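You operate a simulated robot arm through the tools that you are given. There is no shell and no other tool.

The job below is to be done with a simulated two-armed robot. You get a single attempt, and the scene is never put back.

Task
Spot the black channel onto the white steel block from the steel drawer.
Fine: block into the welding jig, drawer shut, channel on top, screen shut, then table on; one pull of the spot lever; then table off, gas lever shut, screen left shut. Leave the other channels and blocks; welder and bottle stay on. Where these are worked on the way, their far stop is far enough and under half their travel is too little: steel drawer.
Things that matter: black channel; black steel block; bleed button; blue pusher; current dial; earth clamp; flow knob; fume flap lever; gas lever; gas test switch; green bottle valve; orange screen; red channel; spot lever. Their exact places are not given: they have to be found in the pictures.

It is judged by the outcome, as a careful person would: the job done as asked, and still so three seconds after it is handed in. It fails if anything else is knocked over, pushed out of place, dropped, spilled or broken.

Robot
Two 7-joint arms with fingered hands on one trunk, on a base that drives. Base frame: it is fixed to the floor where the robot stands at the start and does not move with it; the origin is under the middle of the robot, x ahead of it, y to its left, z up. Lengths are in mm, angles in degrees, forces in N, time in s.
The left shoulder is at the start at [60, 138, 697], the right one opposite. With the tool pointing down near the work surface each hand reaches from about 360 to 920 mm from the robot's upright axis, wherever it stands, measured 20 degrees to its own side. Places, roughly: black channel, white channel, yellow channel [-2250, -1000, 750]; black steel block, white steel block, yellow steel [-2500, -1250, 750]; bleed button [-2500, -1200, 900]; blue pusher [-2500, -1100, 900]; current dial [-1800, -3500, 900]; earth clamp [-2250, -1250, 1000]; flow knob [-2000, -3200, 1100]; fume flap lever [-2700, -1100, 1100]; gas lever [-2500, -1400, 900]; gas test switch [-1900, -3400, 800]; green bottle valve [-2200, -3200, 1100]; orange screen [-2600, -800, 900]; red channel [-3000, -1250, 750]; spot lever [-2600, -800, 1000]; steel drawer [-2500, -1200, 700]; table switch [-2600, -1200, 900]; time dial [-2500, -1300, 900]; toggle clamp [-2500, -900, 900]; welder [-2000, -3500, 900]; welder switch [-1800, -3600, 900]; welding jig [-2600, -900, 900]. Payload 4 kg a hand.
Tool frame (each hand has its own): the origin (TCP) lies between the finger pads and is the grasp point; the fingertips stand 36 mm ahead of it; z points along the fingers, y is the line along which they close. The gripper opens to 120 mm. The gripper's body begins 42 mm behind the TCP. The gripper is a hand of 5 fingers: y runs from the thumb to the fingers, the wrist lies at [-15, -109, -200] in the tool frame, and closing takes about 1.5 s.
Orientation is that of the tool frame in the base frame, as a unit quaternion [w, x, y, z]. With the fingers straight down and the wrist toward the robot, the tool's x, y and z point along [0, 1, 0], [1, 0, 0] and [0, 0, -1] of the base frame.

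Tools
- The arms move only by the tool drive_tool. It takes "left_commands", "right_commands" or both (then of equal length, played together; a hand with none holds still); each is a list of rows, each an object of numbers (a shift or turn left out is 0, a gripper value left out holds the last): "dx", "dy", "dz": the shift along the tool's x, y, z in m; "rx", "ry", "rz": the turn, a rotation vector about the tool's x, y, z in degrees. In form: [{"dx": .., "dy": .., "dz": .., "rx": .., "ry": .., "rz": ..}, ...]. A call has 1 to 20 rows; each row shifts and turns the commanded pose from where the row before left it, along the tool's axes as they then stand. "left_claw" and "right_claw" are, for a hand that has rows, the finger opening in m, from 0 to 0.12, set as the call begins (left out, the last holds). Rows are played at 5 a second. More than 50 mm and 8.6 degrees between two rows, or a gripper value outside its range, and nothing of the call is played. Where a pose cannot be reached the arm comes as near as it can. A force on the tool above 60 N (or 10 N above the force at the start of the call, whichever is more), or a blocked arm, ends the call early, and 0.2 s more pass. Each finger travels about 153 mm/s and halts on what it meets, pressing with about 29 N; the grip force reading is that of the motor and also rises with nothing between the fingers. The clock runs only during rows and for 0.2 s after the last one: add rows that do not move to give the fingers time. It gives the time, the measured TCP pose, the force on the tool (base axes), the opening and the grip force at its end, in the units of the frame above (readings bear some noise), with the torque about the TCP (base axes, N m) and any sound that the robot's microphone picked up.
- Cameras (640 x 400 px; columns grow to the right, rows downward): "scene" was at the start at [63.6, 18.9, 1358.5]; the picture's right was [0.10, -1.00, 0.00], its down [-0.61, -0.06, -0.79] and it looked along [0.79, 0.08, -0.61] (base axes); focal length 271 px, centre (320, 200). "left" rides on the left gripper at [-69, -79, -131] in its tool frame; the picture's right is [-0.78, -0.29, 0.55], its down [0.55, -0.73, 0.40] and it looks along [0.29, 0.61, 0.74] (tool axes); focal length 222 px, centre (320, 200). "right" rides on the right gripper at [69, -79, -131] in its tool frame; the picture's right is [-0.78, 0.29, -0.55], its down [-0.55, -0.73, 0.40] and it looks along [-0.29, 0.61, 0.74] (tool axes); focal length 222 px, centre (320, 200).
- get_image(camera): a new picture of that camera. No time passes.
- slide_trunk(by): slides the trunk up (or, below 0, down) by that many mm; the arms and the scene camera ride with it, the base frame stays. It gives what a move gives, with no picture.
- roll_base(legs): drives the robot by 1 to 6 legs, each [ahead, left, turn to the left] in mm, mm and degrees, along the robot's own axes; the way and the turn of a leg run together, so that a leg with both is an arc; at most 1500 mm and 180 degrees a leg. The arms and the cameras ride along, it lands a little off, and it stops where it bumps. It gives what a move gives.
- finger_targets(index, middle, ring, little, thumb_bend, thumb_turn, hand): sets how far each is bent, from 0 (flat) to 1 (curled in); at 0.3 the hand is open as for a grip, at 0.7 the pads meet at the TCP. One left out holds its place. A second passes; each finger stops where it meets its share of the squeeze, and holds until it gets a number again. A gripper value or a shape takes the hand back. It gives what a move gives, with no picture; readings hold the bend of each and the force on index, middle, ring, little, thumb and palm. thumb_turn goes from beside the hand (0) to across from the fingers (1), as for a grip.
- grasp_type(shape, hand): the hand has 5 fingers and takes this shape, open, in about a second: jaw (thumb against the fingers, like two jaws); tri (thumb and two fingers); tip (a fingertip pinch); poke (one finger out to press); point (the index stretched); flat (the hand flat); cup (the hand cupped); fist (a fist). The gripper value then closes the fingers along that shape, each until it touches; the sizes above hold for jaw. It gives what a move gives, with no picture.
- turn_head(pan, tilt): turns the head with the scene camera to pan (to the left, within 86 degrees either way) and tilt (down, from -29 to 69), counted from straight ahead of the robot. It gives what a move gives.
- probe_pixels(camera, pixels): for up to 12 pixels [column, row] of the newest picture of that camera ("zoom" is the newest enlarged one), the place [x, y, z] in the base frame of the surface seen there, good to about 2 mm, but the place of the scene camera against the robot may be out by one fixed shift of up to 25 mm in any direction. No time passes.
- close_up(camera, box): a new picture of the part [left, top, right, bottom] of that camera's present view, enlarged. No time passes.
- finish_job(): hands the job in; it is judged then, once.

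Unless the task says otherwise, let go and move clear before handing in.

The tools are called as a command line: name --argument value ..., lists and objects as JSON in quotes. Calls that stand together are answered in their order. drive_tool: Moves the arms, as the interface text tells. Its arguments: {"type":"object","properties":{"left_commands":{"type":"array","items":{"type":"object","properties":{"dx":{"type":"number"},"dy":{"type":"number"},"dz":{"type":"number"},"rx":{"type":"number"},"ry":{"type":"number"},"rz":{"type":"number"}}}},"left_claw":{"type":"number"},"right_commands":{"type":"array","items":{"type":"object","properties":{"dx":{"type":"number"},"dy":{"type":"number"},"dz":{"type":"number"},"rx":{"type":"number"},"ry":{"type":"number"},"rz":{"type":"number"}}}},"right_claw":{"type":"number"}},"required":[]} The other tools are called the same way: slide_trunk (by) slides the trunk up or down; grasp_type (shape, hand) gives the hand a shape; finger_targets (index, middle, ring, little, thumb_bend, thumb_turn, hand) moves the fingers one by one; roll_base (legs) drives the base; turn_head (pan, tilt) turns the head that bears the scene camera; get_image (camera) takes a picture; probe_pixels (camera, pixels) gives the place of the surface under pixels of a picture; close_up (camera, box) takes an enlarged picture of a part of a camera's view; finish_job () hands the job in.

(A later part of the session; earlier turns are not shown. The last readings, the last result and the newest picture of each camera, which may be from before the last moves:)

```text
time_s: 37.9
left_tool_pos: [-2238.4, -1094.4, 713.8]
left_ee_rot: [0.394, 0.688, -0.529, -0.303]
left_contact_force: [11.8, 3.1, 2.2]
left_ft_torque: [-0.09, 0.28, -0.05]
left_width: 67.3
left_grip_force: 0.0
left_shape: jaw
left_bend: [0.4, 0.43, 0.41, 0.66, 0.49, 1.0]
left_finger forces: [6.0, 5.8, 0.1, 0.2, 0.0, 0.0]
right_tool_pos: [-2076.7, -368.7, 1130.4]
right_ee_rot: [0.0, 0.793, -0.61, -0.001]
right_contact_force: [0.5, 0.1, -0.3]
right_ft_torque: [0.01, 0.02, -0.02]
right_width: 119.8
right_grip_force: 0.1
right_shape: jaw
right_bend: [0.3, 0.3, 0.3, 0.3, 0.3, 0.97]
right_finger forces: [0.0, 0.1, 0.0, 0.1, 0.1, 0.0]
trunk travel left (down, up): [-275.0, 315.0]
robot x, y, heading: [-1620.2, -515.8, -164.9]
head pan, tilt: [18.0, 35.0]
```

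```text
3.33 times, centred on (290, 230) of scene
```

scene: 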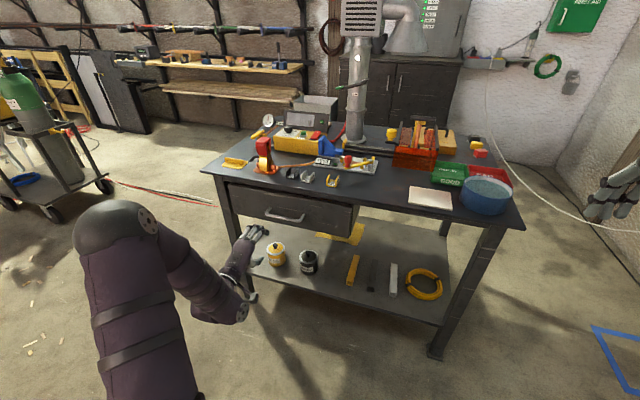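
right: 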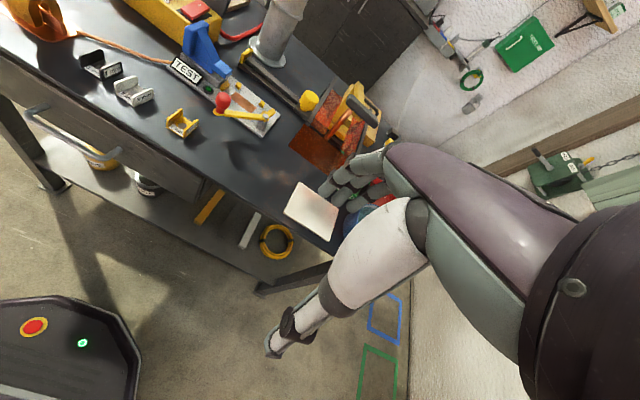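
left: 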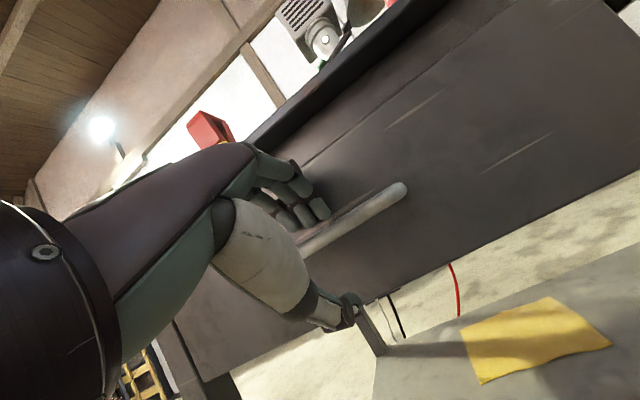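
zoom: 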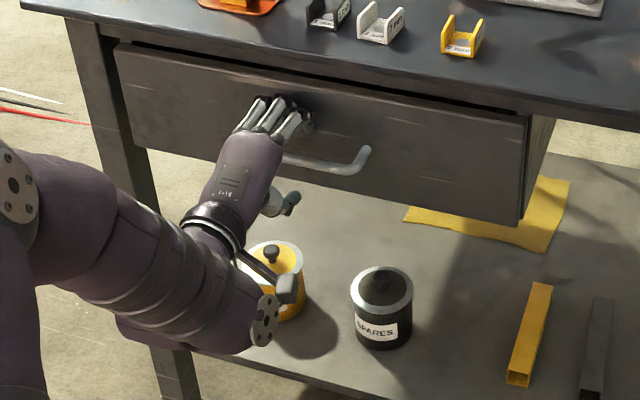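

Index and middle fingertips touch the drawer face lightly (6 N each), with the bar between fingers and thumb. I'll back off a few mm and close on the bar.

drive_tool --left_commands '[{"dy": -0.003, "dz": -0.005}, {}, {}, {}, {}, {}, {}, {}, {}]' --left_claw 0.0

get_image --camera "left"

close_up --camera "scene" --box '[210, 170, 370, 290]'

```text
time_s: 39.9
left_tool_pos: [-2235.6, -1092.7, 709.8]
left_ee_rot: [0.39, 0.689, -0.531, -0.302]
left_contact_force: [1.6, 2.0, -24.6]
left_ft_torque: [0.05, -0.38, -0.04]
left_width: 10.9
left_grip_force: 29.0
left_shape: jaw
left_bend: [0.55, 0.55, 0.54, 0.71, 0.7, 1.0]
left_finger forces: [0.0, 0.0, 0.1, 0.0, 28.5, 0.1]
right_tool_pos: [-2079.7, -369.7, 1128.8]
right_ee_rot: [-0.001, 0.793, -0.61, 0.0]
right_contact_force: [0.9, 0.1, 0.2]
right_ft_torque: [0.0, 0.02, -0.04]
right_width: 120.0
right_grip_force: 0.1
right_shape: jaw
right_bend: [0.3, 0.3, 0.3, 0.3, 0.3, 0.97]
right_finger forces: [0.0, 0.1, 0.0, 0.0, 0.1, 0.0]
trunk travel left (down, up): [-275.0, 315.0]
robot x, y, heading: [-1620.6, -509.9, -164.9]
head pan, tilt: [18.0, 35.0]
```

```text
taken
```

left: 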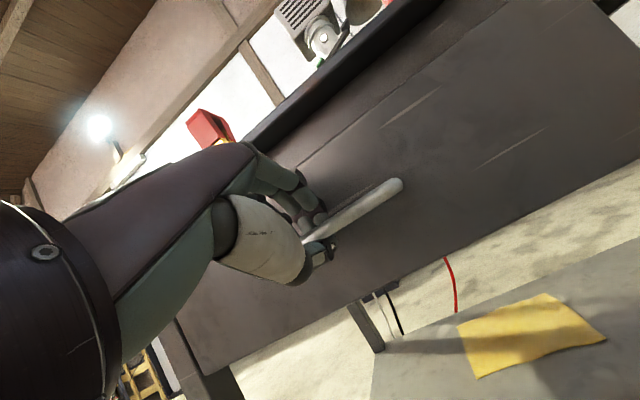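

```text
3.33 times, centred on (290, 230) of scene
```

zoom: 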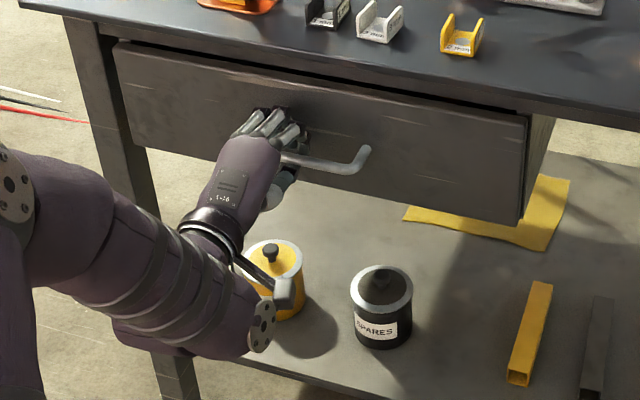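

The bar is held (opening 10.9, thumb 28.5 N). I'll pull toward the robot in steps.

drive_tool --left_commands '[{"dy": -0.0127, "dz": -0.0215}, {"dy": -0.0127, "dz": -0.0215}, {"dy": -0.0127, "dz": -0.0215}, {"dy": -0.0127, "dz": -0.0215}]'

close_up --camera "scene" --box '[210, 170, 370, 290]'

```text
time_s: 40.9
left_tool_pos: [-2139.0, -1067.7, 711.5]
left_ee_rot: [0.39, 0.69, -0.53, -0.301]
left_contact_force: [1.0, 2.9, -26.4]
left_ft_torque: [0.04, -0.37, -0.02]
left_width: 10.8
left_grip_force: 28.8
left_shape: jaw
left_bend: [0.55, 0.55, 0.54, 0.71, 0.7, 1.0]
left_finger forces: [0.1, 0.0, 0.0, 0.0, 29.8, 0.0]
right_tool_pos: [-2079.6, -370.0, 1128.3]
right_ee_rot: [0.0, 0.793, -0.61, 0.001]
right_contact_force: [-0.2, 0.0, 0.9]
right_ft_torque: [0.0, 0.0, -0.02]
right_width: 120.0
right_grip_force: 0.1
right_shape: jaw
right_bend: [0.3, 0.3, 0.3, 0.3, 0.3, 0.97]
right_finger forces: [0.1, 0.1, 0.0, 0.1, 0.0, 0.0]
trunk travel left (down, up): [-275.0, 315.0]
robot x, y, heading: [-1619.6, -511.1, -165.2]
head pan, tilt: [18.0, 35.0]
```

```text
3.33 times, centred on (290, 230) of scene
```

zoom: 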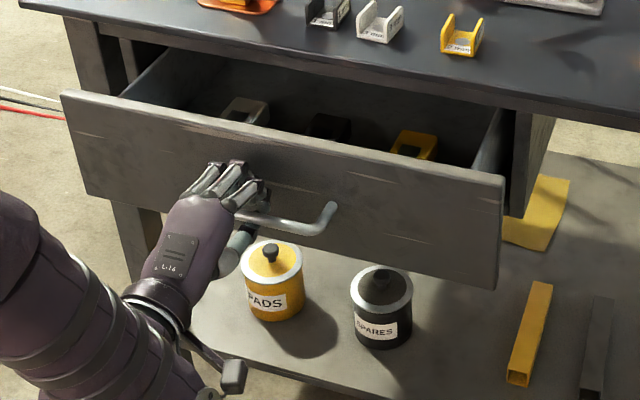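

The drawer is opening; the white, black and yellow blocks are visible at zoom (245,112), (328,130), (415,145). I'll keep pulling.

drive_tool --left_commands '[{"dy": -0.0127, "dz": -0.0215}, {"dy": -0.0127, "dz": -0.0215}, {"dy": -0.0127, "dz": -0.0215}, {"dy": -0.0127, "dz": -0.0215}]'

close_up --camera "scene" --box '[210, 170, 370, 290]'

```text
time_s: 41.9
left_tool_pos: [-2042.8, -1042.0, 712.5]
left_ee_rot: [0.39, 0.69, -0.53, -0.301]
left_contact_force: [0.6, 1.1, -26.1]
left_ft_torque: [0.06, -0.37, 0.01]
left_width: 10.4
left_grip_force: 29.1
left_shape: jaw
left_bend: [0.75, 0.55, 0.54, 0.71, 0.7, 1.0]
left_finger forces: [0.1, 0.0, 0.1, 0.1, 29.7, 0.0]
right_tool_pos: [-2078.4, -369.3, 1129.8]
right_ee_rot: [0.0, 0.793, -0.609, -0.001]
right_contact_force: [0.3, 0.2, 0.4]
right_ft_torque: [-0.02, 0.0, -0.02]
right_width: 119.7
right_grip_force: 0.0
right_shape: jaw
right_bend: [0.3, 0.3, 0.3, 0.3, 0.3, 0.97]
right_finger forces: [0.0, 0.0, 0.1, 0.0, 0.0, 0.1]
trunk travel left (down, up): [-275.0, 315.0]
robot x, y, heading: [-1621.7, -511.2, -165.0]
head pan, tilt: [18.0, 35.0]
```

```text
3.33 times, centred on (290, 230) of scene
```

zoom: 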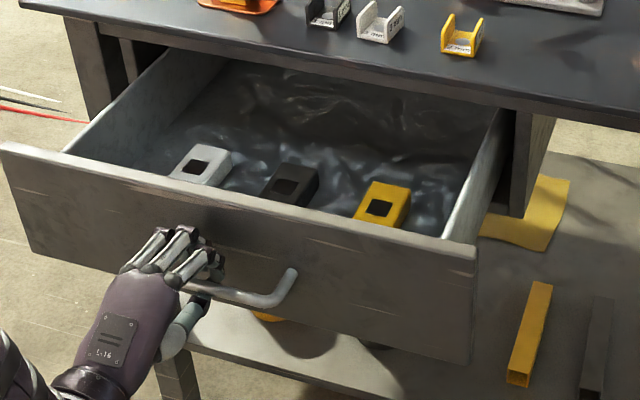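

Pulled about 200 mm; all three blocks are visible. I'll pull on gently toward the far stop.

drive_tool --left_commands '[{"dy": -0.0102, "dz": -0.0172}, {"dy": -0.0102, "dz": -0.0172}, {"dy": -0.0102, "dz": -0.0172}]'

close_up --camera "scene" --box '[190, 170, 370, 300]'

```text
time_s: 42.7
left_tool_pos: [-1984.9, -1026.7, 712.7]
left_ee_rot: [0.39, 0.69, -0.53, -0.301]
left_contact_force: [0.5, 2.5, -28.0]
left_ft_torque: [0.05, -0.34, -0.03]
left_width: 10.4
left_grip_force: 29.2
left_shape: jaw
left_bend: [0.75, 0.55, 0.54, 0.71, 0.69, 1.0]
left_finger forces: [0.0, 0.0, 0.0, 0.1, 30.8, 0.0]
right_tool_pos: [-2079.1, -370.0, 1129.5]
right_ee_rot: [-0.002, 0.793, -0.61, 0.001]
right_contact_force: [-0.7, -0.2, -0.7]
right_ft_torque: [0.01, 0.01, 0.0]
right_width: 119.8
right_grip_force: 0.1
right_shape: jaw
right_bend: [0.3, 0.3, 0.3, 0.3, 0.3, 0.97]
right_finger forces: [0.0, 0.0, 0.0, 0.1, 0.0, 0.0]
trunk travel left (down, up): [-275.0, 315.0]
robot x, y, heading: [-1620.5, -512.3, -165.1]
head pan, tilt: [18.0, 35.0]
```

```text
3.08 times, centred on (280, 235) of scene
```

zoom: 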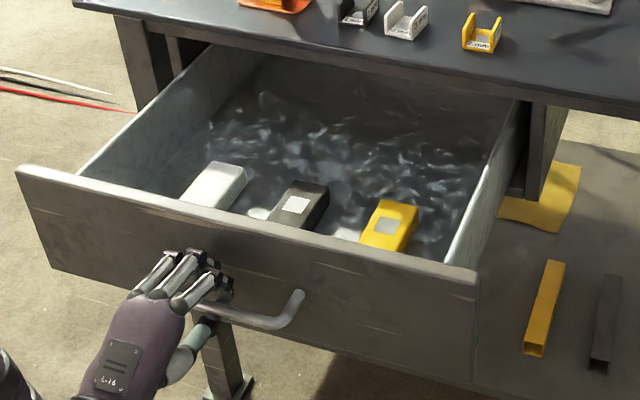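

Still no stop at ~258 mm. I'll pull another 60 mm carefully.

drive_tool --left_commands '[{"dy": -0.0102, "dz": -0.0172}, {"dy": -0.0102, "dz": -0.0172}, {"dy": -0.0102, "dz": -0.0172}]'

close_up --camera "scene" --box '[190, 170, 370, 300]'

```text
time_s: 43.5
left_tool_pos: [-1984.4, -1027.9, 713.0]
left_ee_rot: [0.39, 0.689, -0.531, -0.302]
left_contact_force: [0.5, 2.9, -28.6]
left_ft_torque: [0.06, -0.37, -0.06]
left_width: 10.6
left_grip_force: 28.9
left_shape: jaw
left_bend: [0.75, 0.55, 0.54, 0.71, 0.69, 1.0]
left_finger forces: [0.0, 0.0, 0.0, 0.0, 31.0, 0.0]
left hand out of reach, approached as far as the arm can: row 1, 2, 3
right_tool_pos: [-2079.2, -370.4, 1129.7]
right_ee_rot: [0.0, 0.793, -0.609, 0.0]
right_contact_force: [-0.9, -0.4, -0.2]
right_ft_torque: [0.0, 0.0, 0.03]
right_width: 119.8
right_grip_force: 0.1
right_shape: jaw
right_bend: [0.3, 0.3, 0.3, 0.3, 0.3, 0.97]
right_finger forces: [0.1, 0.0, 0.0, 0.0, 0.0, 0.1]
trunk travel left (down, up): [-275.0, 315.0]
robot x, y, heading: [-1620.9, -515.4, -165.1]
head pan, tilt: [18.0, 35.0]
```

```text
3.08 times, centred on (280, 235) of scene
```

zoom: 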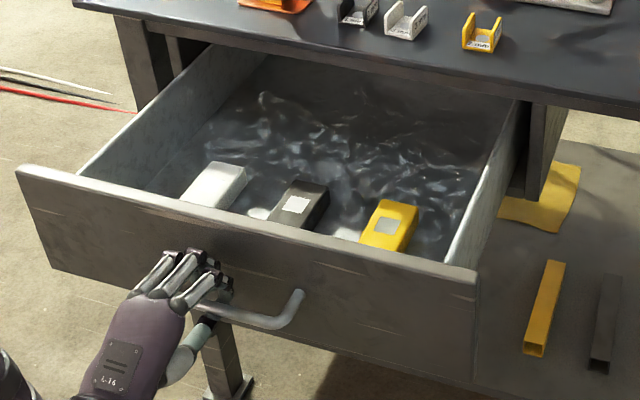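

The arm is at its near limit; drawer is ~258 mm out with no stop met. I'll ease the base back 45 mm while holding the handle to be surely past half travel.

roll_base --legs '[[-45, 0, 0]]'

close_up --camera "scene" --box '[190, 170, 370, 300]'

```text
time_s: 44.5
left_tool_pos: [-1941.3, -1015.1, 712.8]
left_ee_rot: [0.391, 0.689, -0.53, -0.302]
left_contact_force: [-0.6, 2.6, -28.0]
left_ft_torque: [0.06, -0.36, -0.04]
left_width: 10.7
left_grip_force: 29.8
left_shape: jaw
left_bend: [0.75, 0.55, 0.54, 0.71, 0.69, 1.0]
left_finger forces: [0.1, 0.0, 0.0, 0.0, 29.7, 0.1]
right_tool_pos: [-2034.0, -357.2, 1129.0]
right_ee_rot: [0.0, 0.792, -0.61, -0.001]
right_contact_force: [-0.1, -1.0, 0.0]
right_ft_torque: [0.04, 0.01, -0.01]
right_width: 119.8
right_grip_force: 0.0
right_shape: jaw
right_bend: [0.3, 0.3, 0.3, 0.3, 0.3, 0.97]
right_finger forces: [0.0, 0.0, 0.0, 0.1, 0.0, 0.0]
trunk travel left (down, up): [-275.0, 315.0]
robot x, y, heading: [-1576.4, -496.8, -165.2]
head pan, tilt: [18.0, 35.0]
```

```text
3.08 times, centred on (280, 235) of scene
```

zoom: 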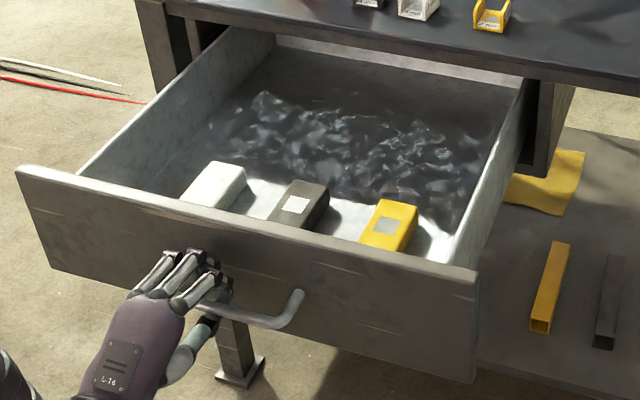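

The drawer is now ~302 mm out. I'll open the hand, then back the base off 70 mm to withdraw the fingers from the bar.

drive_tool --left_commands '[{}, {}, {}, {}, {}]' --left_claw 0.075

close_up --camera "scene" --box '[190, 170, 370, 300]'

get_image --camera "left"

```text
time_s: 45.6
left_tool_pos: [-1939.3, -1014.5, 714.8]
left_ee_rot: [0.392, 0.688, -0.53, -0.302]
left_contact_force: [0.1, 0.1, 0.5]
left_ft_torque: [-0.02, 0.0, 0.0]
left_width: 74.6
left_grip_force: 0.0
left_shape: jaw
left_bend: [0.37, 0.41, 0.39, 0.64, 0.46, 1.0]
left_finger forces: [0.5, 0.1, 0.1, 0.0, 0.0, 0.0]
right_tool_pos: [-2033.1, -356.3, 1129.7]
right_ee_rot: [0.001, 0.792, -0.61, -0.001]
right_contact_force: [0.3, 0.0, 0.0]
right_ft_torque: [-0.01, 0.01, 0.02]
right_width: 119.7
right_grip_force: 0.1
right_shape: jaw
right_bend: [0.3, 0.3, 0.3, 0.3, 0.3, 0.97]
right_finger forces: [0.0, 0.0, 0.0, 0.0, 0.1, 0.0]
trunk travel left (down, up): [-275.0, 315.0]
robot x, y, heading: [-1576.4, -503.4, -165.2]
head pan, tilt: [18.0, 35.0]
```

```text
3.08 times, centred on (280, 235) of scene
```

zoom: 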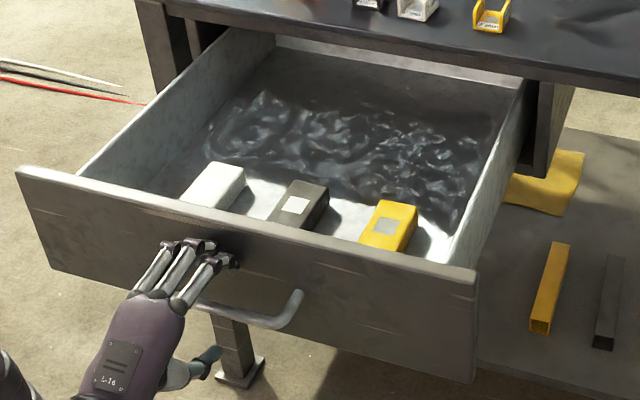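

```text
taken
```

left: 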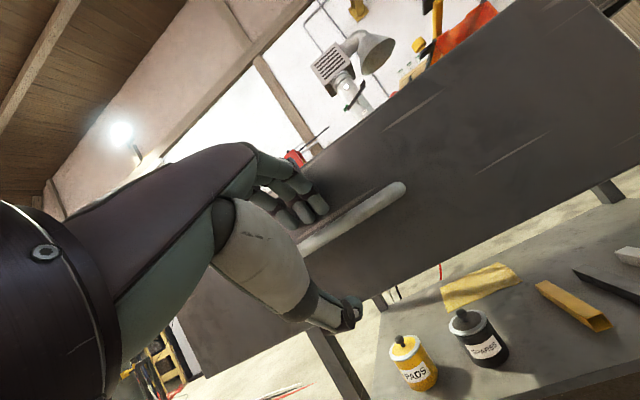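

Fingers are open around the bar. Backing the base to withdraw.

roll_base --legs '[[-80, 0, 0]]'

close_up --camera "scene" --box '[190, 150, 370, 280]'

```text
time_s: 46.7
left_tool_pos: [-1863.2, -993.9, 714.3]
left_ee_rot: [0.392, 0.688, -0.531, -0.302]
left_contact_force: [0.8, 0.1, 1.0]
left_ft_torque: [0.02, -0.04, 0.0]
left_width: 74.8
left_grip_force: 0.2
left_shape: jaw
left_bend: [0.37, 0.41, 0.39, 0.64, 0.46, 1.0]
left_finger forces: [0.0, 0.0, 0.0, 0.0, 0.0, 0.1]
right_tool_pos: [-1956.4, -334.8, 1130.4]
right_ee_rot: [0.001, 0.793, -0.61, -0.001]
right_contact_force: [-0.3, 0.2, -0.2]
right_ft_torque: [-0.03, 0.01, 0.0]
right_width: 120.0
right_grip_force: 0.0
right_shape: jaw
right_bend: [0.3, 0.3, 0.3, 0.3, 0.3, 0.97]
right_finger forces: [0.0, 0.0, 0.0, 0.0, 0.0, 0.1]
trunk travel left (down, up): [-275.0, 315.0]
robot x, y, heading: [-1499.3, -481.9, -165.3]
head pan, tilt: [18.0, 35.0]
```

```text
3.08 times, centred on (280, 215) of scene
```

zoom: 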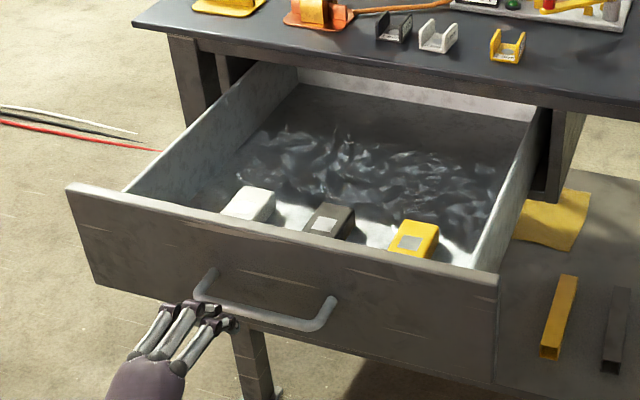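

The hand is clear of the handle. I'll raise the left hand and bring it back to pointing down.

drive_tool --left_commands '[{"dy": 0.0388, "dz": -0.0228}, {"dy": 0.0388, "dz": -0.0228}, {"dy": 0.0388, "dz": -0.0228}, {"dy": 0.0388, "dz": -0.0228}, {"dy": 0.0388, "dz": -0.0228}, {"dy": 0.0388, "dz": -0.0228}, {"dy": 0.0388, "dz": -0.0228}, {"dy": 0.0388, "dz": -0.0228}, {"rx": 8.5}, {"rx": 8.5}, {"rx": 8.5}, {"rx": 8.5}, {"rx": 8.5}, {"rx": 8.5}, {"rx": 8.5}]' --left_claw 0.1

get_image --camera "left"

get_image --camera "scene"

```text
time_s: 49.9
left_tool_pos: [-1865.0, -996.5, 1040.6]
left_ee_rot: [-0.003, 0.792, -0.61, 0.002]
left_contact_force: [-0.2, 0.2, 0.4]
left_ft_torque: [0.02, 0.04, -0.03]
left_width: 99.9
left_grip_force: 0.0
left_shape: jaw
left_bend: [0.32, 0.34, 0.33, 0.47, 0.39, 0.98]
left_finger forces: [0.1, 0.0, 0.0, 0.0, 0.0, 0.0]
left hand out of reach, approached as far as the arm can: row 1
right_tool_pos: [-1957.8, -336.4, 1130.1]
right_ee_rot: [-0.001, 0.792, -0.61, 0.0]
right_contact_force: [0.0, 0.2, -0.2]
right_ft_torque: [-0.03, 0.04, -0.01]
right_width: 119.7
right_grip_force: 0.1
right_shape: jaw
right_bend: [0.3, 0.3, 0.3, 0.3, 0.3, 0.97]
right_finger forces: [0.0, 0.0, 0.0, 0.0, 0.0, 0.0]
trunk travel left (down, up): [-275.0, 315.0]
robot x, y, heading: [-1497.7, -477.3, -165.4]
head pan, tilt: [18.0, 35.0]
```

```text
taken
```

left: 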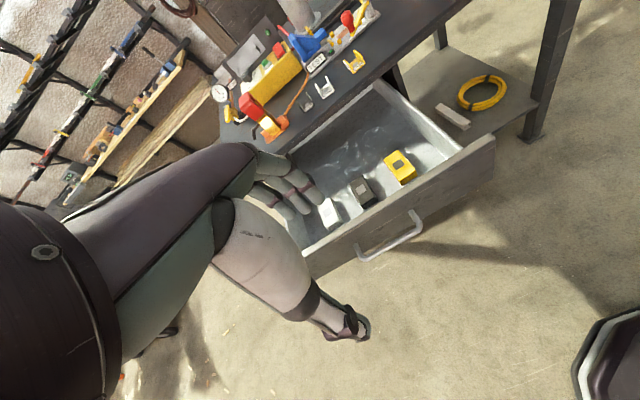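

```text
taken
```

scene: 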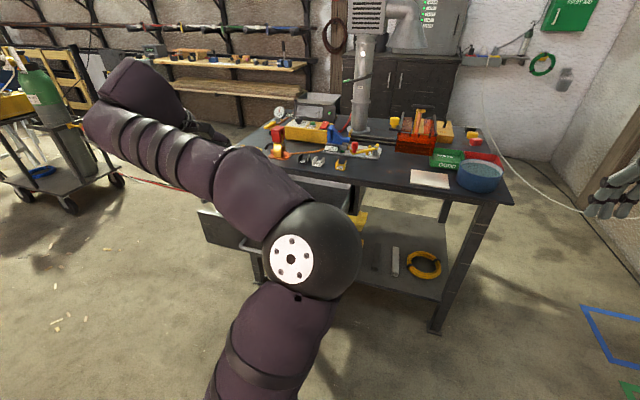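

From the left camera the drawer is clearly open with white block at (330,213), black (362,190), yellow (400,167). Zooming and probing.

close_up --camera "left" --box '[280, 80, 480, 270]'

probe_pixels --camera "left" --pixels '[[330, 213], [322, 202], [336, 226], [362, 190], [400, 165], [350, 215], [380, 230], [355, 240], [440, 130], [345, 140], [408, 215], [310, 150]]'

```text
2.11 times, centred on (380, 175) of left
```

zoom: 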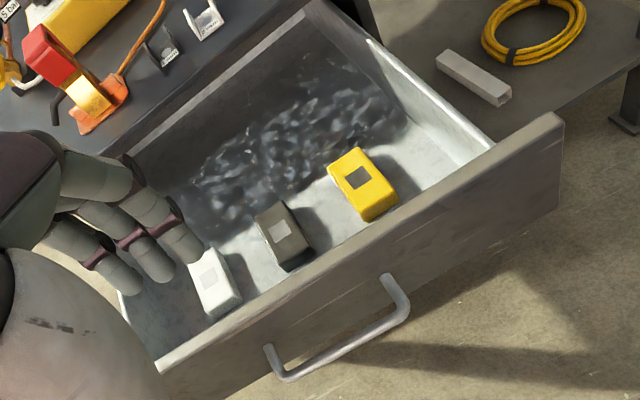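

```text
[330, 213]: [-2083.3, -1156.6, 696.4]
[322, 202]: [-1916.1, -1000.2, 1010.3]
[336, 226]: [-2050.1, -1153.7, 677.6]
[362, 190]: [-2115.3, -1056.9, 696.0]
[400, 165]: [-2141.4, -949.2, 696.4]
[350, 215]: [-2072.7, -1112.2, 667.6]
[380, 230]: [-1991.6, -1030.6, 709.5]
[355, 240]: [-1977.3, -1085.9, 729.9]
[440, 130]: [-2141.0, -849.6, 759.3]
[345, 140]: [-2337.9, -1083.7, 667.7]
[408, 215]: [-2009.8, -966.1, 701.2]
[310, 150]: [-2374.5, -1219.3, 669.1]
```

Block tops are at z≈696, drawer floor 668 (29 mm tall). I'll zoom in and probe corners and walls to know the block size and the clearance to the left wall.

close_up --camera "left" --box '[290, 140, 430, 270]'

probe_pixels --camera "zoom" --pixels '[[390, 110], [440, 85], [500, 160], [455, 195], [275, 210], [325, 185], [375, 255], [325, 290], [175, 270], [230, 355], [190, 375], [60, 370]]'

```text
3.08 times, centred on (360, 205) of left
```

zoom: 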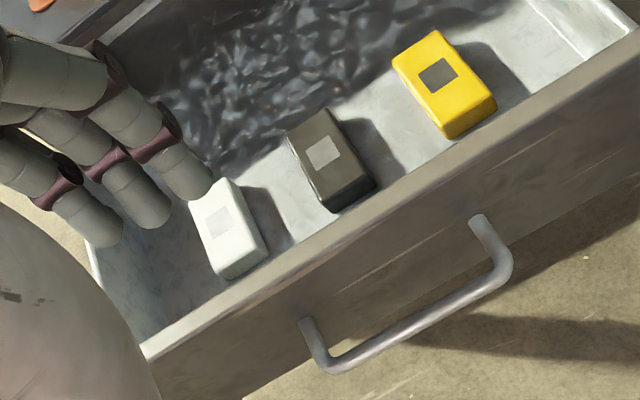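

```text
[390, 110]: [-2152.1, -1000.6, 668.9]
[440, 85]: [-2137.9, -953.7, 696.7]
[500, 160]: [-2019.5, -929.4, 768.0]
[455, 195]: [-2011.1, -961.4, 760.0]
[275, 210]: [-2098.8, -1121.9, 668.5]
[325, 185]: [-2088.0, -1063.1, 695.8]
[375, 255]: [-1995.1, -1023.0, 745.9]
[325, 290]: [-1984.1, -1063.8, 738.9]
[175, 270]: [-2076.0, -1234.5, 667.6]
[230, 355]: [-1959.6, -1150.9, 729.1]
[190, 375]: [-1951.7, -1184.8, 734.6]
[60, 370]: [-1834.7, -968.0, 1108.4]
```

probe_pixels --camera "zoom" --pixels '[[398, 63], [436, 37], [488, 95], [449, 118], [295, 138], [326, 113], [365, 175], [323, 200], [197, 210], [229, 184], [261, 242], [218, 270]]'

probe_pixels --camera "zoom" --pixels '[[95, 270], [130, 340], [145, 350], [150, 300], [120, 300], [590, 30], [560, 10], [640, 60]]'

```text
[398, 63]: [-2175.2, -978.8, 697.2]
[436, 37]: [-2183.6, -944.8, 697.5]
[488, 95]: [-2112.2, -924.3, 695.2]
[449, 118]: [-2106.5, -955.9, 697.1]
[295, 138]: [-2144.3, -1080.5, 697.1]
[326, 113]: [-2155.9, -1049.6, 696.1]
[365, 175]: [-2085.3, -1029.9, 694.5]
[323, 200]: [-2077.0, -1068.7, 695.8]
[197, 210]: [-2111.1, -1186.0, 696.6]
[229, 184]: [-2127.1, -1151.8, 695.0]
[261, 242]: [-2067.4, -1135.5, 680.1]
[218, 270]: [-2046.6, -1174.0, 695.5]
```

```text
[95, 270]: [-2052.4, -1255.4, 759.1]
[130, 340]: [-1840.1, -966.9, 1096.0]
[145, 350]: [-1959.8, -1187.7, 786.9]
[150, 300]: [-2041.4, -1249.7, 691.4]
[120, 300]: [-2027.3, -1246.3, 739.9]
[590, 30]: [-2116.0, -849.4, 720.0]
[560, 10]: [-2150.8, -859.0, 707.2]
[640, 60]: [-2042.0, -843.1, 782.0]
```

Blocks are about 80×40×29 mm with their length along the drawer's depth; white centre ≈(-2085,-1163). The jig pocket runs along the table's width, so I'll pick with the hand turned 90° and turn back for placing. First I test that wrist turn here in free air.

drive_tool --left_commands '[{"rz": 8.5, "dz": -0.02}, {"rz": 8.5, "dz": -0.02}, {"rz": 8.5}, {"rz": 8.5}, {"rz": 8.5}, {"rz": 8.5}, {"rz": 8.5}, {"rz": 8.5}, {"rz": 8.5}, {"rz": 8.5}, {"rz": 5.0}]'

get_image --camera "left"

get_image --camera "scene"

```text
time_s: 52.5
left_tool_pos: [-1851.6, -999.8, 1061.3]
left_ee_rot: [0.027, -0.177, 0.984, -0.011]
left_contact_force: [0.0, -0.6, -0.2]
left_ft_torque: [0.06, 0.04, 0.0]
left_width: 100.1
left_grip_force: 0.0
left_shape: jaw
left_bend: [0.32, 0.34, 0.33, 0.47, 0.39, 0.98]
left_finger forces: [0.0, 0.0, 0.0, 0.1, 0.1, 0.0]
left hand out of reach, approached as far as the arm can: row 10, 11
right_tool_pos: [-1955.0, -336.5, 1130.5]
right_ee_rot: [0.001, 0.792, -0.61, -0.001]
right_contact_force: [0.2, -1.0, 0.2]
right_ft_torque: [0.07, 0.05, 0.0]
right_width: 119.9
right_grip_force: 0.1
right_shape: jaw
right_bend: [0.3, 0.3, 0.3, 0.3, 0.3, 0.97]
right_finger forces: [0.0, 0.0, 0.1, 0.0, 0.1, 0.1]
trunk travel left (down, up): [-275.0, 315.0]
robot x, y, heading: [-1503.7, -483.0, -165.1]
head pan, tilt: [18.0, 35.0]
stopped in row 11 (left hand): the arm was blocked; the commanded pose is now the measured one
```

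```text
taken
```

left: 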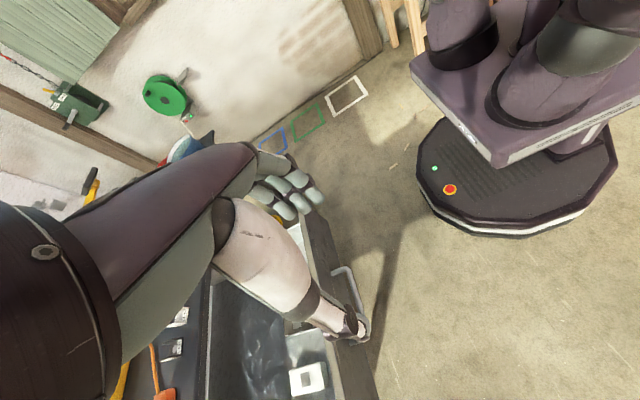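

```text
taken
```

scene: 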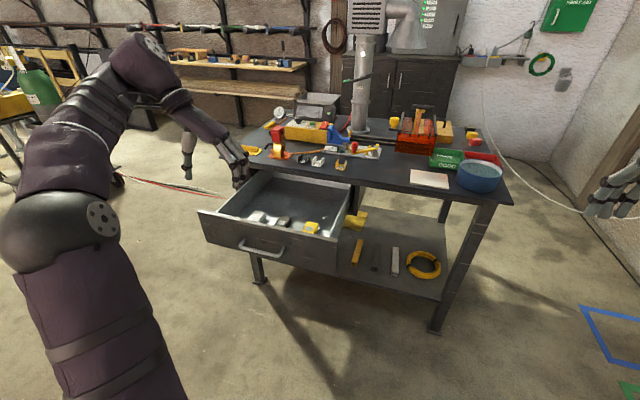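

The hand turned ~85° before the limit at this spot, and the left camera now shows the robot's own base (octagon at (520,190)). Let me probe the base's outline to know its clearance to the drawer and bench.

probe_pixels --camera "left" --pixels '[[425, 195], [450, 118], [520, 230], [600, 190], [412, 70], [500, 155], [640, 85], [560, 125], [345, 285], [330, 270]]'

```text
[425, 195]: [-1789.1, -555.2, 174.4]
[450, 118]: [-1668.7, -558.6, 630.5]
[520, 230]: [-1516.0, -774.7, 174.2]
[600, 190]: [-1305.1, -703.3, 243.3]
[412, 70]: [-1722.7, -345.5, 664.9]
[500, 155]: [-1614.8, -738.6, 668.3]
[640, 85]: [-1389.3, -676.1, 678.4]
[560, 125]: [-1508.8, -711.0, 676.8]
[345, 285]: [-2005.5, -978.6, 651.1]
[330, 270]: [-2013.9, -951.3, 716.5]
```

The torso platform's front is 176 mm ahead of the axis at z≈650 and the base radius is ~300 mm, so standing at about 230 mm from the open handle is safe. Driving ahead then left to the picking spot.

roll_base --legs '[[300, 0, 0], [0, 240, 0]]'

turn_head --pan 20 --tilt 55

get_image --camera "scene"

get_image --camera "left"

```text
time_s: 56.0
left_tool_pos: [-2089.8, -1307.9, 1061.3]
left_ee_rot: [0.027, -0.176, 0.984, -0.013]
left_contact_force: [0.3, -0.1, -0.3]
left_ft_torque: [0.01, -0.02, 0.0]
left_width: 99.8
left_grip_force: 0.0
left_shape: jaw
left_bend: [0.32, 0.34, 0.33, 0.47, 0.39, 0.98]
left_finger forces: [0.1, 0.0, 0.0, 0.1, 0.0, 0.0]
right_tool_pos: [-2193.6, -644.9, 1129.5]
right_ee_rot: [0.001, 0.791, -0.611, 0.0]
right_contact_force: [0.1, -0.3, 0.0]
right_ft_torque: [0.04, 0.02, -0.01]
right_width: 119.8
right_grip_force: 0.1
right_shape: jaw
right_bend: [0.3, 0.3, 0.3, 0.3, 0.3, 0.97]
right_finger forces: [0.0, 0.0, 0.1, 0.0, 0.0, 0.0]
trunk travel left (down, up): [-275.0, 315.0]
robot x, y, heading: [-1741.2, -788.6, -165.3]
head pan, tilt: [18.0, 35.0]
```

```text
time_s: 56.8
left_tool_pos: [-2091.2, -1307.5, 1061.6]
left_ee_rot: [0.027, -0.175, 0.984, -0.012]
left_contact_force: [-0.1, 0.7, 0.8]
left_ft_torque: [0.0, 0.0, -0.03]
left_width: 100.1
left_grip_force: 0.1
left_shape: jaw
left_bend: [0.32, 0.34, 0.33, 0.47, 0.39, 0.98]
left_finger forces: [0.1, 0.0, 0.1, 0.1, 0.0, 0.1]
right_tool_pos: [-2193.7, -643.7, 1130.1]
right_ee_rot: [0.001, 0.791, -0.612, 0.0]
right_contact_force: [-0.2, -0.6, 0.0]
right_ft_torque: [-0.03, 0.01, 0.01]
right_width: 119.5
right_grip_force: 0.1
right_shape: jaw
right_bend: [0.3, 0.3, 0.3, 0.3, 0.3, 0.97]
right_finger forces: [0.0, 0.0, 0.0, 0.1, 0.0, 0.0]
trunk travel left (down, up): [-275.0, 315.0]
robot x, y, heading: [-1738.7, -793.8, -165.2]
head pan, tilt: [20.0, 55.0]
```

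```text
taken
```

scene: 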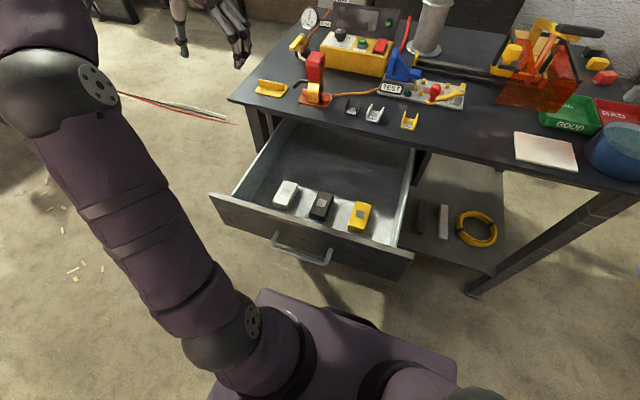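

```text
taken
```

left: 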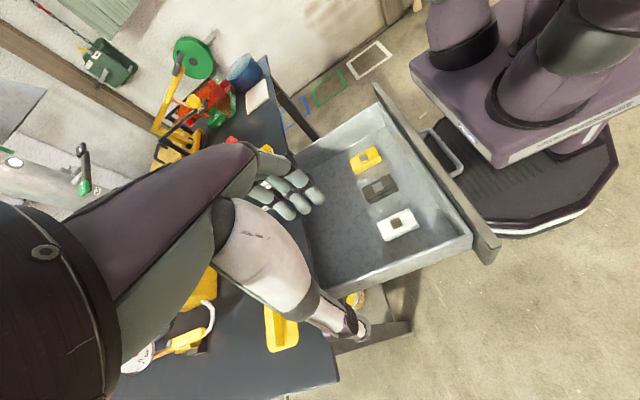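

Good view: white block at left-cam (398,222). I'll probe it from here for accuracy and correct the small tilt/yaw error while moving over it at height.

probe_pixels --camera "left" --pixels '[[398, 222], [381, 222], [405, 210], [416, 228], [388, 240], [382, 186], [365, 158], [410, 245]]'

drive_tool --left_commands '[{"rx": -1.9, "ry": 2.8, "rz": 5.6}, {"dy": 0.0345, "dx": -0.01}, {"dy": 0.0345, "dx": -0.01}, {"dy": 0.0345, "dx": -0.01}, {"dy": 0.0345, "dx": -0.01}, {}]' --left_claw 0.09

```text
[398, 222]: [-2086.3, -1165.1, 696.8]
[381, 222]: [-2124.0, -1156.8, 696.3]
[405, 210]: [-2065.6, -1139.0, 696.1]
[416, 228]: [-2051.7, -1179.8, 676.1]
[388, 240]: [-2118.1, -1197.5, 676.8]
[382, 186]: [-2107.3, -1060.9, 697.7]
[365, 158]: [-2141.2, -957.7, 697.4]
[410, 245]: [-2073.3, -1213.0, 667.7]
```

```text
time_s: 58.2
left_tool_pos: [-2086.3, -1159.2, 1058.2]
left_ee_rot: [0.001, -0.128, 0.992, 0.001]
left_contact_force: [0.2, -0.4, 0.4]
left_ft_torque: [0.02, -0.04, -0.02]
left_width: 90.1
left_grip_force: 0.1
left_shape: jaw
left_bend: [0.33, 0.36, 0.35, 0.56, 0.4, 0.99]
left_finger forces: [0.0, 0.0, 0.0, 0.0, 0.0, 0.1]
left hand out of reach, approached as far as the arm can: row 1
right_tool_pos: [-2193.8, -643.9, 1130.2]
right_ee_rot: [0.001, 0.791, -0.611, -0.001]
right_contact_force: [-1.1, -0.1, -0.3]
right_ft_torque: [0.01, 0.01, 0.03]
right_width: 119.9
right_grip_force: 0.1
right_shape: jaw
right_bend: [0.3, 0.3, 0.3, 0.3, 0.3, 0.97]
right_finger forces: [0.1, 0.0, 0.0, 0.1, 0.0, 0.0]
trunk travel left (down, up): [-275.0, 315.0]
robot x, y, heading: [-1737.3, -786.5, -165.5]
head pan, tilt: [20.0, 55.0]
```

The hand is now aligned (quaternion matches the wanted one). I'll shift 5 mm left and descend to about z 800, then look.

drive_tool --left_commands '[{"dy": -0.0015, "dz": 0.043}, {"dy": -0.002, "dz": 0.043}, {"dy": -0.002, "dz": 0.043}, {"dz": 0.043}, {"dz": 0.043}, {"dz": 0.043}, {}]'

get_image --camera "left"

get_image --camera "scene"

```text
time_s: 59.8
left_tool_pos: [-2083.9, -1162.5, 798.1]
left_ee_rot: [0.0, -0.128, 0.992, 0.003]
left_contact_force: [-0.2, -0.1, 0.3]
left_ft_torque: [-0.01, 0.04, -0.02]
left_width: 90.2
left_grip_force: 0.1
left_shape: jaw
left_bend: [0.33, 0.36, 0.35, 0.56, 0.4, 0.99]
left_finger forces: [0.0, 0.1, 0.0, 0.1, 0.1, 0.0]
right_tool_pos: [-2193.0, -643.9, 1130.1]
right_ee_rot: [0.001, 0.791, -0.612, 0.0]
right_contact_force: [0.7, -0.2, 0.2]
right_ft_torque: [-0.02, 0.0, -0.02]
right_width: 119.8
right_grip_force: 0.0
right_shape: jaw
right_bend: [0.3, 0.3, 0.3, 0.3, 0.3, 0.97]
right_finger forces: [0.1, 0.0, 0.0, 0.1, 0.0, 0.2]
trunk travel left (down, up): [-275.0, 315.0]
robot x, y, heading: [-1740.2, -788.3, -165.6]
head pan, tilt: [20.0, 55.0]
```

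```text
taken
```

left: 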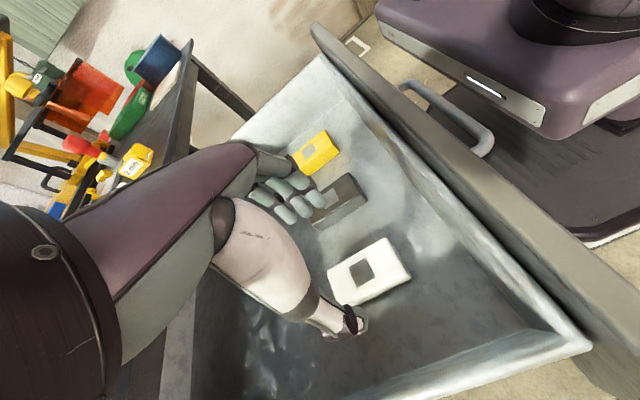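

```text
taken
```

scene: 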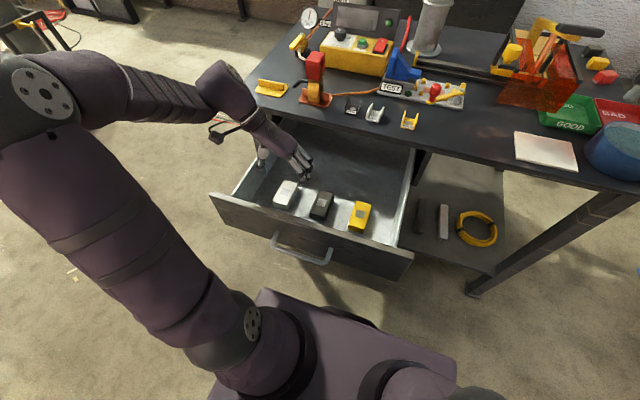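

The hand is directly above the white block. I'll descend 82 mm further to put the fingertips beside the block's upper part.

drive_tool --left_commands '[{"dz": 0.03}, {"dz": 0.03}, {"dz": 0.022, "dx": 0.002}, {}]'

get_image --camera "left"

close_up --camera "scene" --box '[220, 120, 380, 260]'

```text
time_s: 60.8
left_tool_pos: [-2087.3, -1163.9, 717.3]
left_ee_rot: [0.0, -0.127, 0.992, 0.002]
left_contact_force: [0.6, 0.2, 0.1]
left_ft_torque: [0.0, 0.02, 0.01]
left_width: 90.0
left_grip_force: 0.1
left_shape: jaw
left_bend: [0.33, 0.36, 0.35, 0.56, 0.4, 0.99]
left_finger forces: [0.0, 0.1, 0.0, 0.1, 0.0, 0.1]
right_tool_pos: [-2195.0, -645.3, 1130.8]
right_ee_rot: [0.001, 0.792, -0.611, 0.0]
right_contact_force: [0.2, -0.1, 0.1]
right_ft_torque: [-0.01, 0.0, -0.02]
right_width: 119.7
right_grip_force: 0.0
right_shape: jaw
right_bend: [0.3, 0.3, 0.3, 0.3, 0.3, 0.97]
right_finger forces: [0.1, 0.0, 0.0, 0.0, 0.0, 0.0]
trunk travel left (down, up): [-275.0, 315.0]
robot x, y, heading: [-1737.2, -788.2, -165.1]
head pan, tilt: [20.0, 55.0]
```

```text
taken
```

left: 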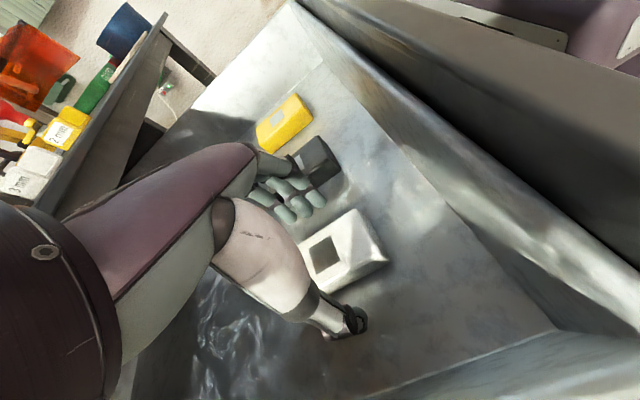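

```text
2.86 times, centred on (300, 190) of scene
```

zoom: 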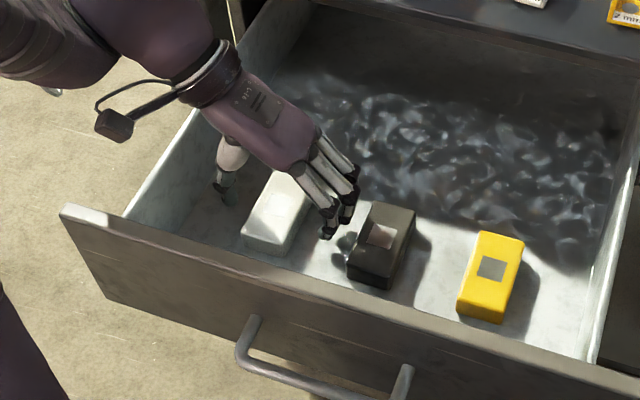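

The hand straddles the white block (thumb left, fingers right, label square on the closing line). I'll close.

drive_tool --left_commands '[{}, {}, {}, {}, {}, {}, {}]' --left_claw 0.01

get_image --camera "left"

close_up --camera "scene" --box '[220, 120, 380, 260]'

```text
time_s: 62.4
left_tool_pos: [-2087.5, -1164.8, 716.0]
left_ee_rot: [0.0, -0.127, 0.992, 0.001]
left_contact_force: [-0.2, 0.7, -0.9]
left_ft_torque: [0.0, -0.02, 0.02]
left_width: 39.2
left_grip_force: 28.6
left_shape: jaw
left_bend: [0.51, 0.54, 0.54, 0.71, 0.67, 1.0]
left_finger forces: [15.5, 7.4, 3.6, 0.0, 26.4, 0.0]
right_tool_pos: [-2193.9, -644.3, 1130.5]
right_ee_rot: [0.0, 0.791, -0.612, -0.001]
right_contact_force: [0.1, 0.2, 0.4]
right_ft_torque: [0.0, 0.02, 0.0]
right_width: 119.7
right_grip_force: 0.1
right_shape: jaw
right_bend: [0.3, 0.3, 0.3, 0.3, 0.3, 0.97]
right_finger forces: [0.1, 0.0, 0.1, 0.0, 0.0, 0.0]
trunk travel left (down, up): [-275.0, 315.0]
robot x, y, heading: [-1740.1, -787.8, -165.3]
head pan, tilt: [20.0, 55.0]
```

```text
taken
```

left: 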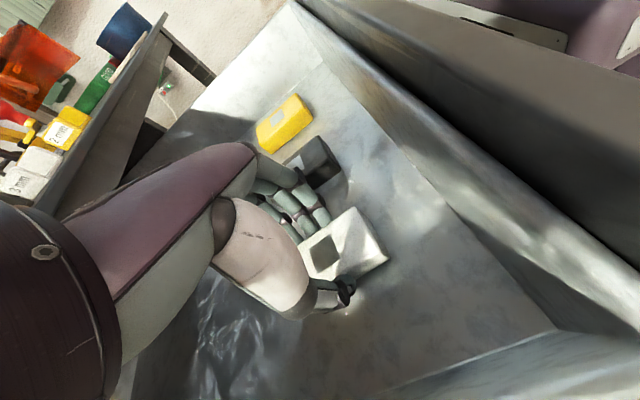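

```text
2.86 times, centred on (300, 190) of scene
```

zoom: 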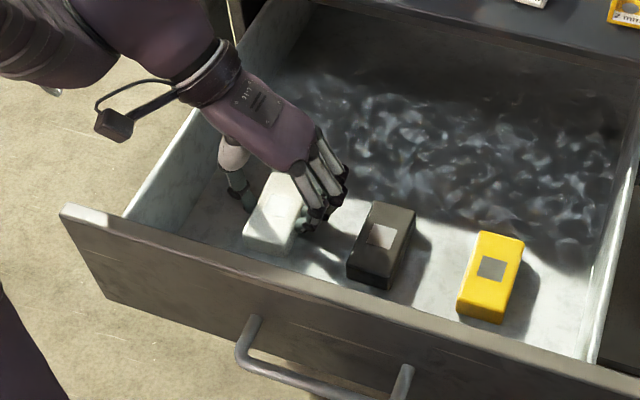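

Gripped at 39.2 mm with forces on index/middle/ring and thumb. Lifting a bit to check.

drive_tool --left_commands '[{"dz": -0.02}, {"dz": -0.03}, {"dz": -0.03}, {"dz": -0.03}, {}]'

get_image --camera "left"

close_up --camera "scene" --box '[220, 100, 380, 240]'

```text
time_s: 63.6
left_tool_pos: [-2086.9, -1165.5, 828.8]
left_ee_rot: [0.0, -0.127, 0.992, 0.002]
left_contact_force: [0.5, 0.2, -1.0]
left_ft_torque: [0.05, 0.0, 0.02]
left_width: 39.2
left_grip_force: 29.1
left_shape: jaw
left_bend: [0.51, 0.54, 0.54, 0.71, 0.67, 1.0]
left_finger forces: [15.6, 7.4, 3.5, 0.1, 26.5, 0.0]
right_tool_pos: [-2194.1, -644.8, 1130.4]
right_ee_rot: [0.0, 0.791, -0.611, 0.0]
right_contact_force: [-0.1, 0.2, 0.9]
right_ft_torque: [0.07, -0.04, 0.0]
right_width: 119.9
right_grip_force: 0.1
right_shape: jaw
right_bend: [0.3, 0.3, 0.3, 0.3, 0.3, 0.97]
right_finger forces: [0.1, 0.1, 0.0, 0.1, 0.0, 0.0]
trunk travel left (down, up): [-275.0, 315.0]
robot x, y, heading: [-1737.6, -791.6, -165.3]
head pan, tilt: [20.0, 55.0]
```

```text
taken
```

left: 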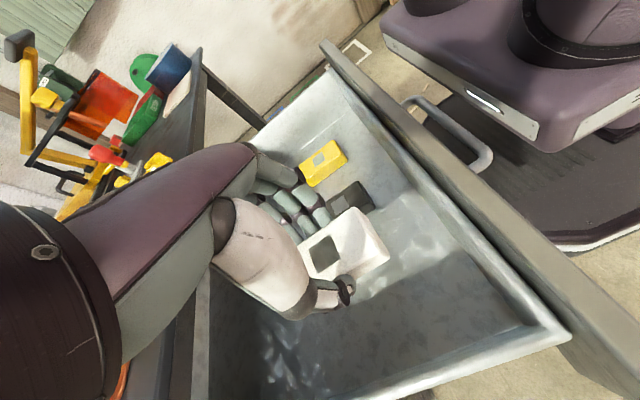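

```text
2.86 times, centred on (300, 170) of scene
```

zoom: 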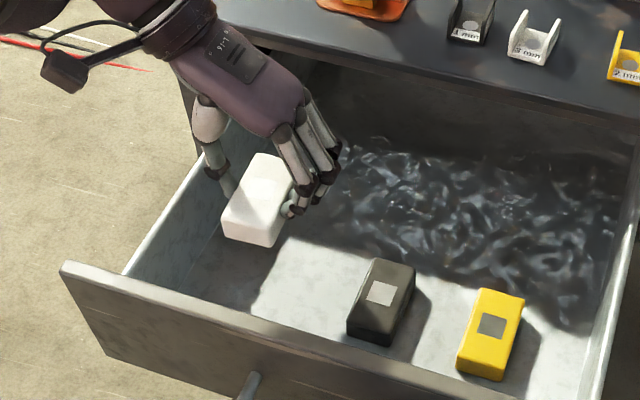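

The white block is held level. I'll probe the block top now to know its offset from the TCP.

close_up --camera "left" --box '[270, 180, 410, 310]'

probe_pixels --camera "left" --pixels '[[324, 253], [362, 217], [386, 258], [348, 270], [350, 215], [340, 228], [372, 240], [355, 250], [320, 238]]'

```text
3.08 times, centred on (340, 245) of left
```

zoom: 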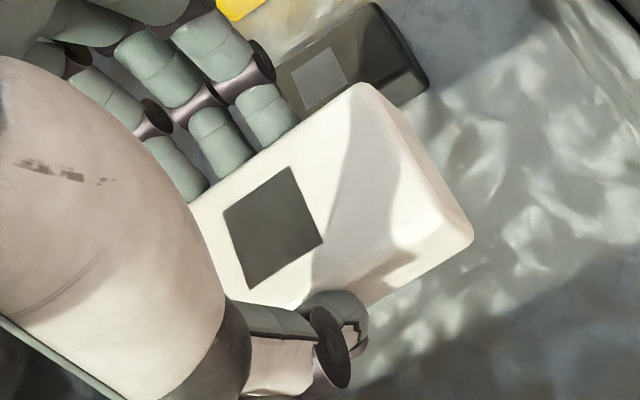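

```text
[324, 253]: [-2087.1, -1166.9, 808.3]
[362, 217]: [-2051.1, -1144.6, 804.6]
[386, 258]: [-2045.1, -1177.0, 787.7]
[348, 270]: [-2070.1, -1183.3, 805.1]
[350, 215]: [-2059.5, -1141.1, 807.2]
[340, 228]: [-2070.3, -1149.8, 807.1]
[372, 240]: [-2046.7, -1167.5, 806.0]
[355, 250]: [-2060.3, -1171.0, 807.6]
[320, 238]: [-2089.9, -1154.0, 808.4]
```

The block centre sits within ~1.5 mm of the TCP and its top is 20.5 mm below it. Now I'll measure the jig precisely with the right-hand camera.

get_image --camera "right"

close_up --camera "right" --box '[160, 50, 300, 150]'

```text
taken
```

right: 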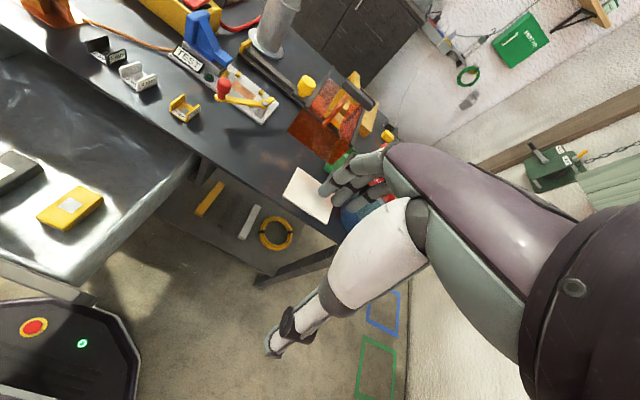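

```text
4.00 times, centred on (230, 100) of right
```

zoom: 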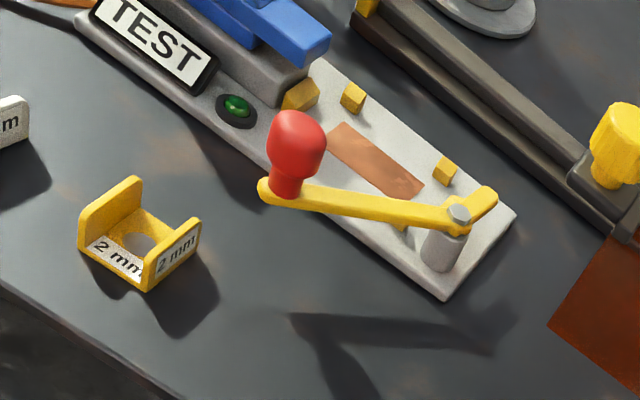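

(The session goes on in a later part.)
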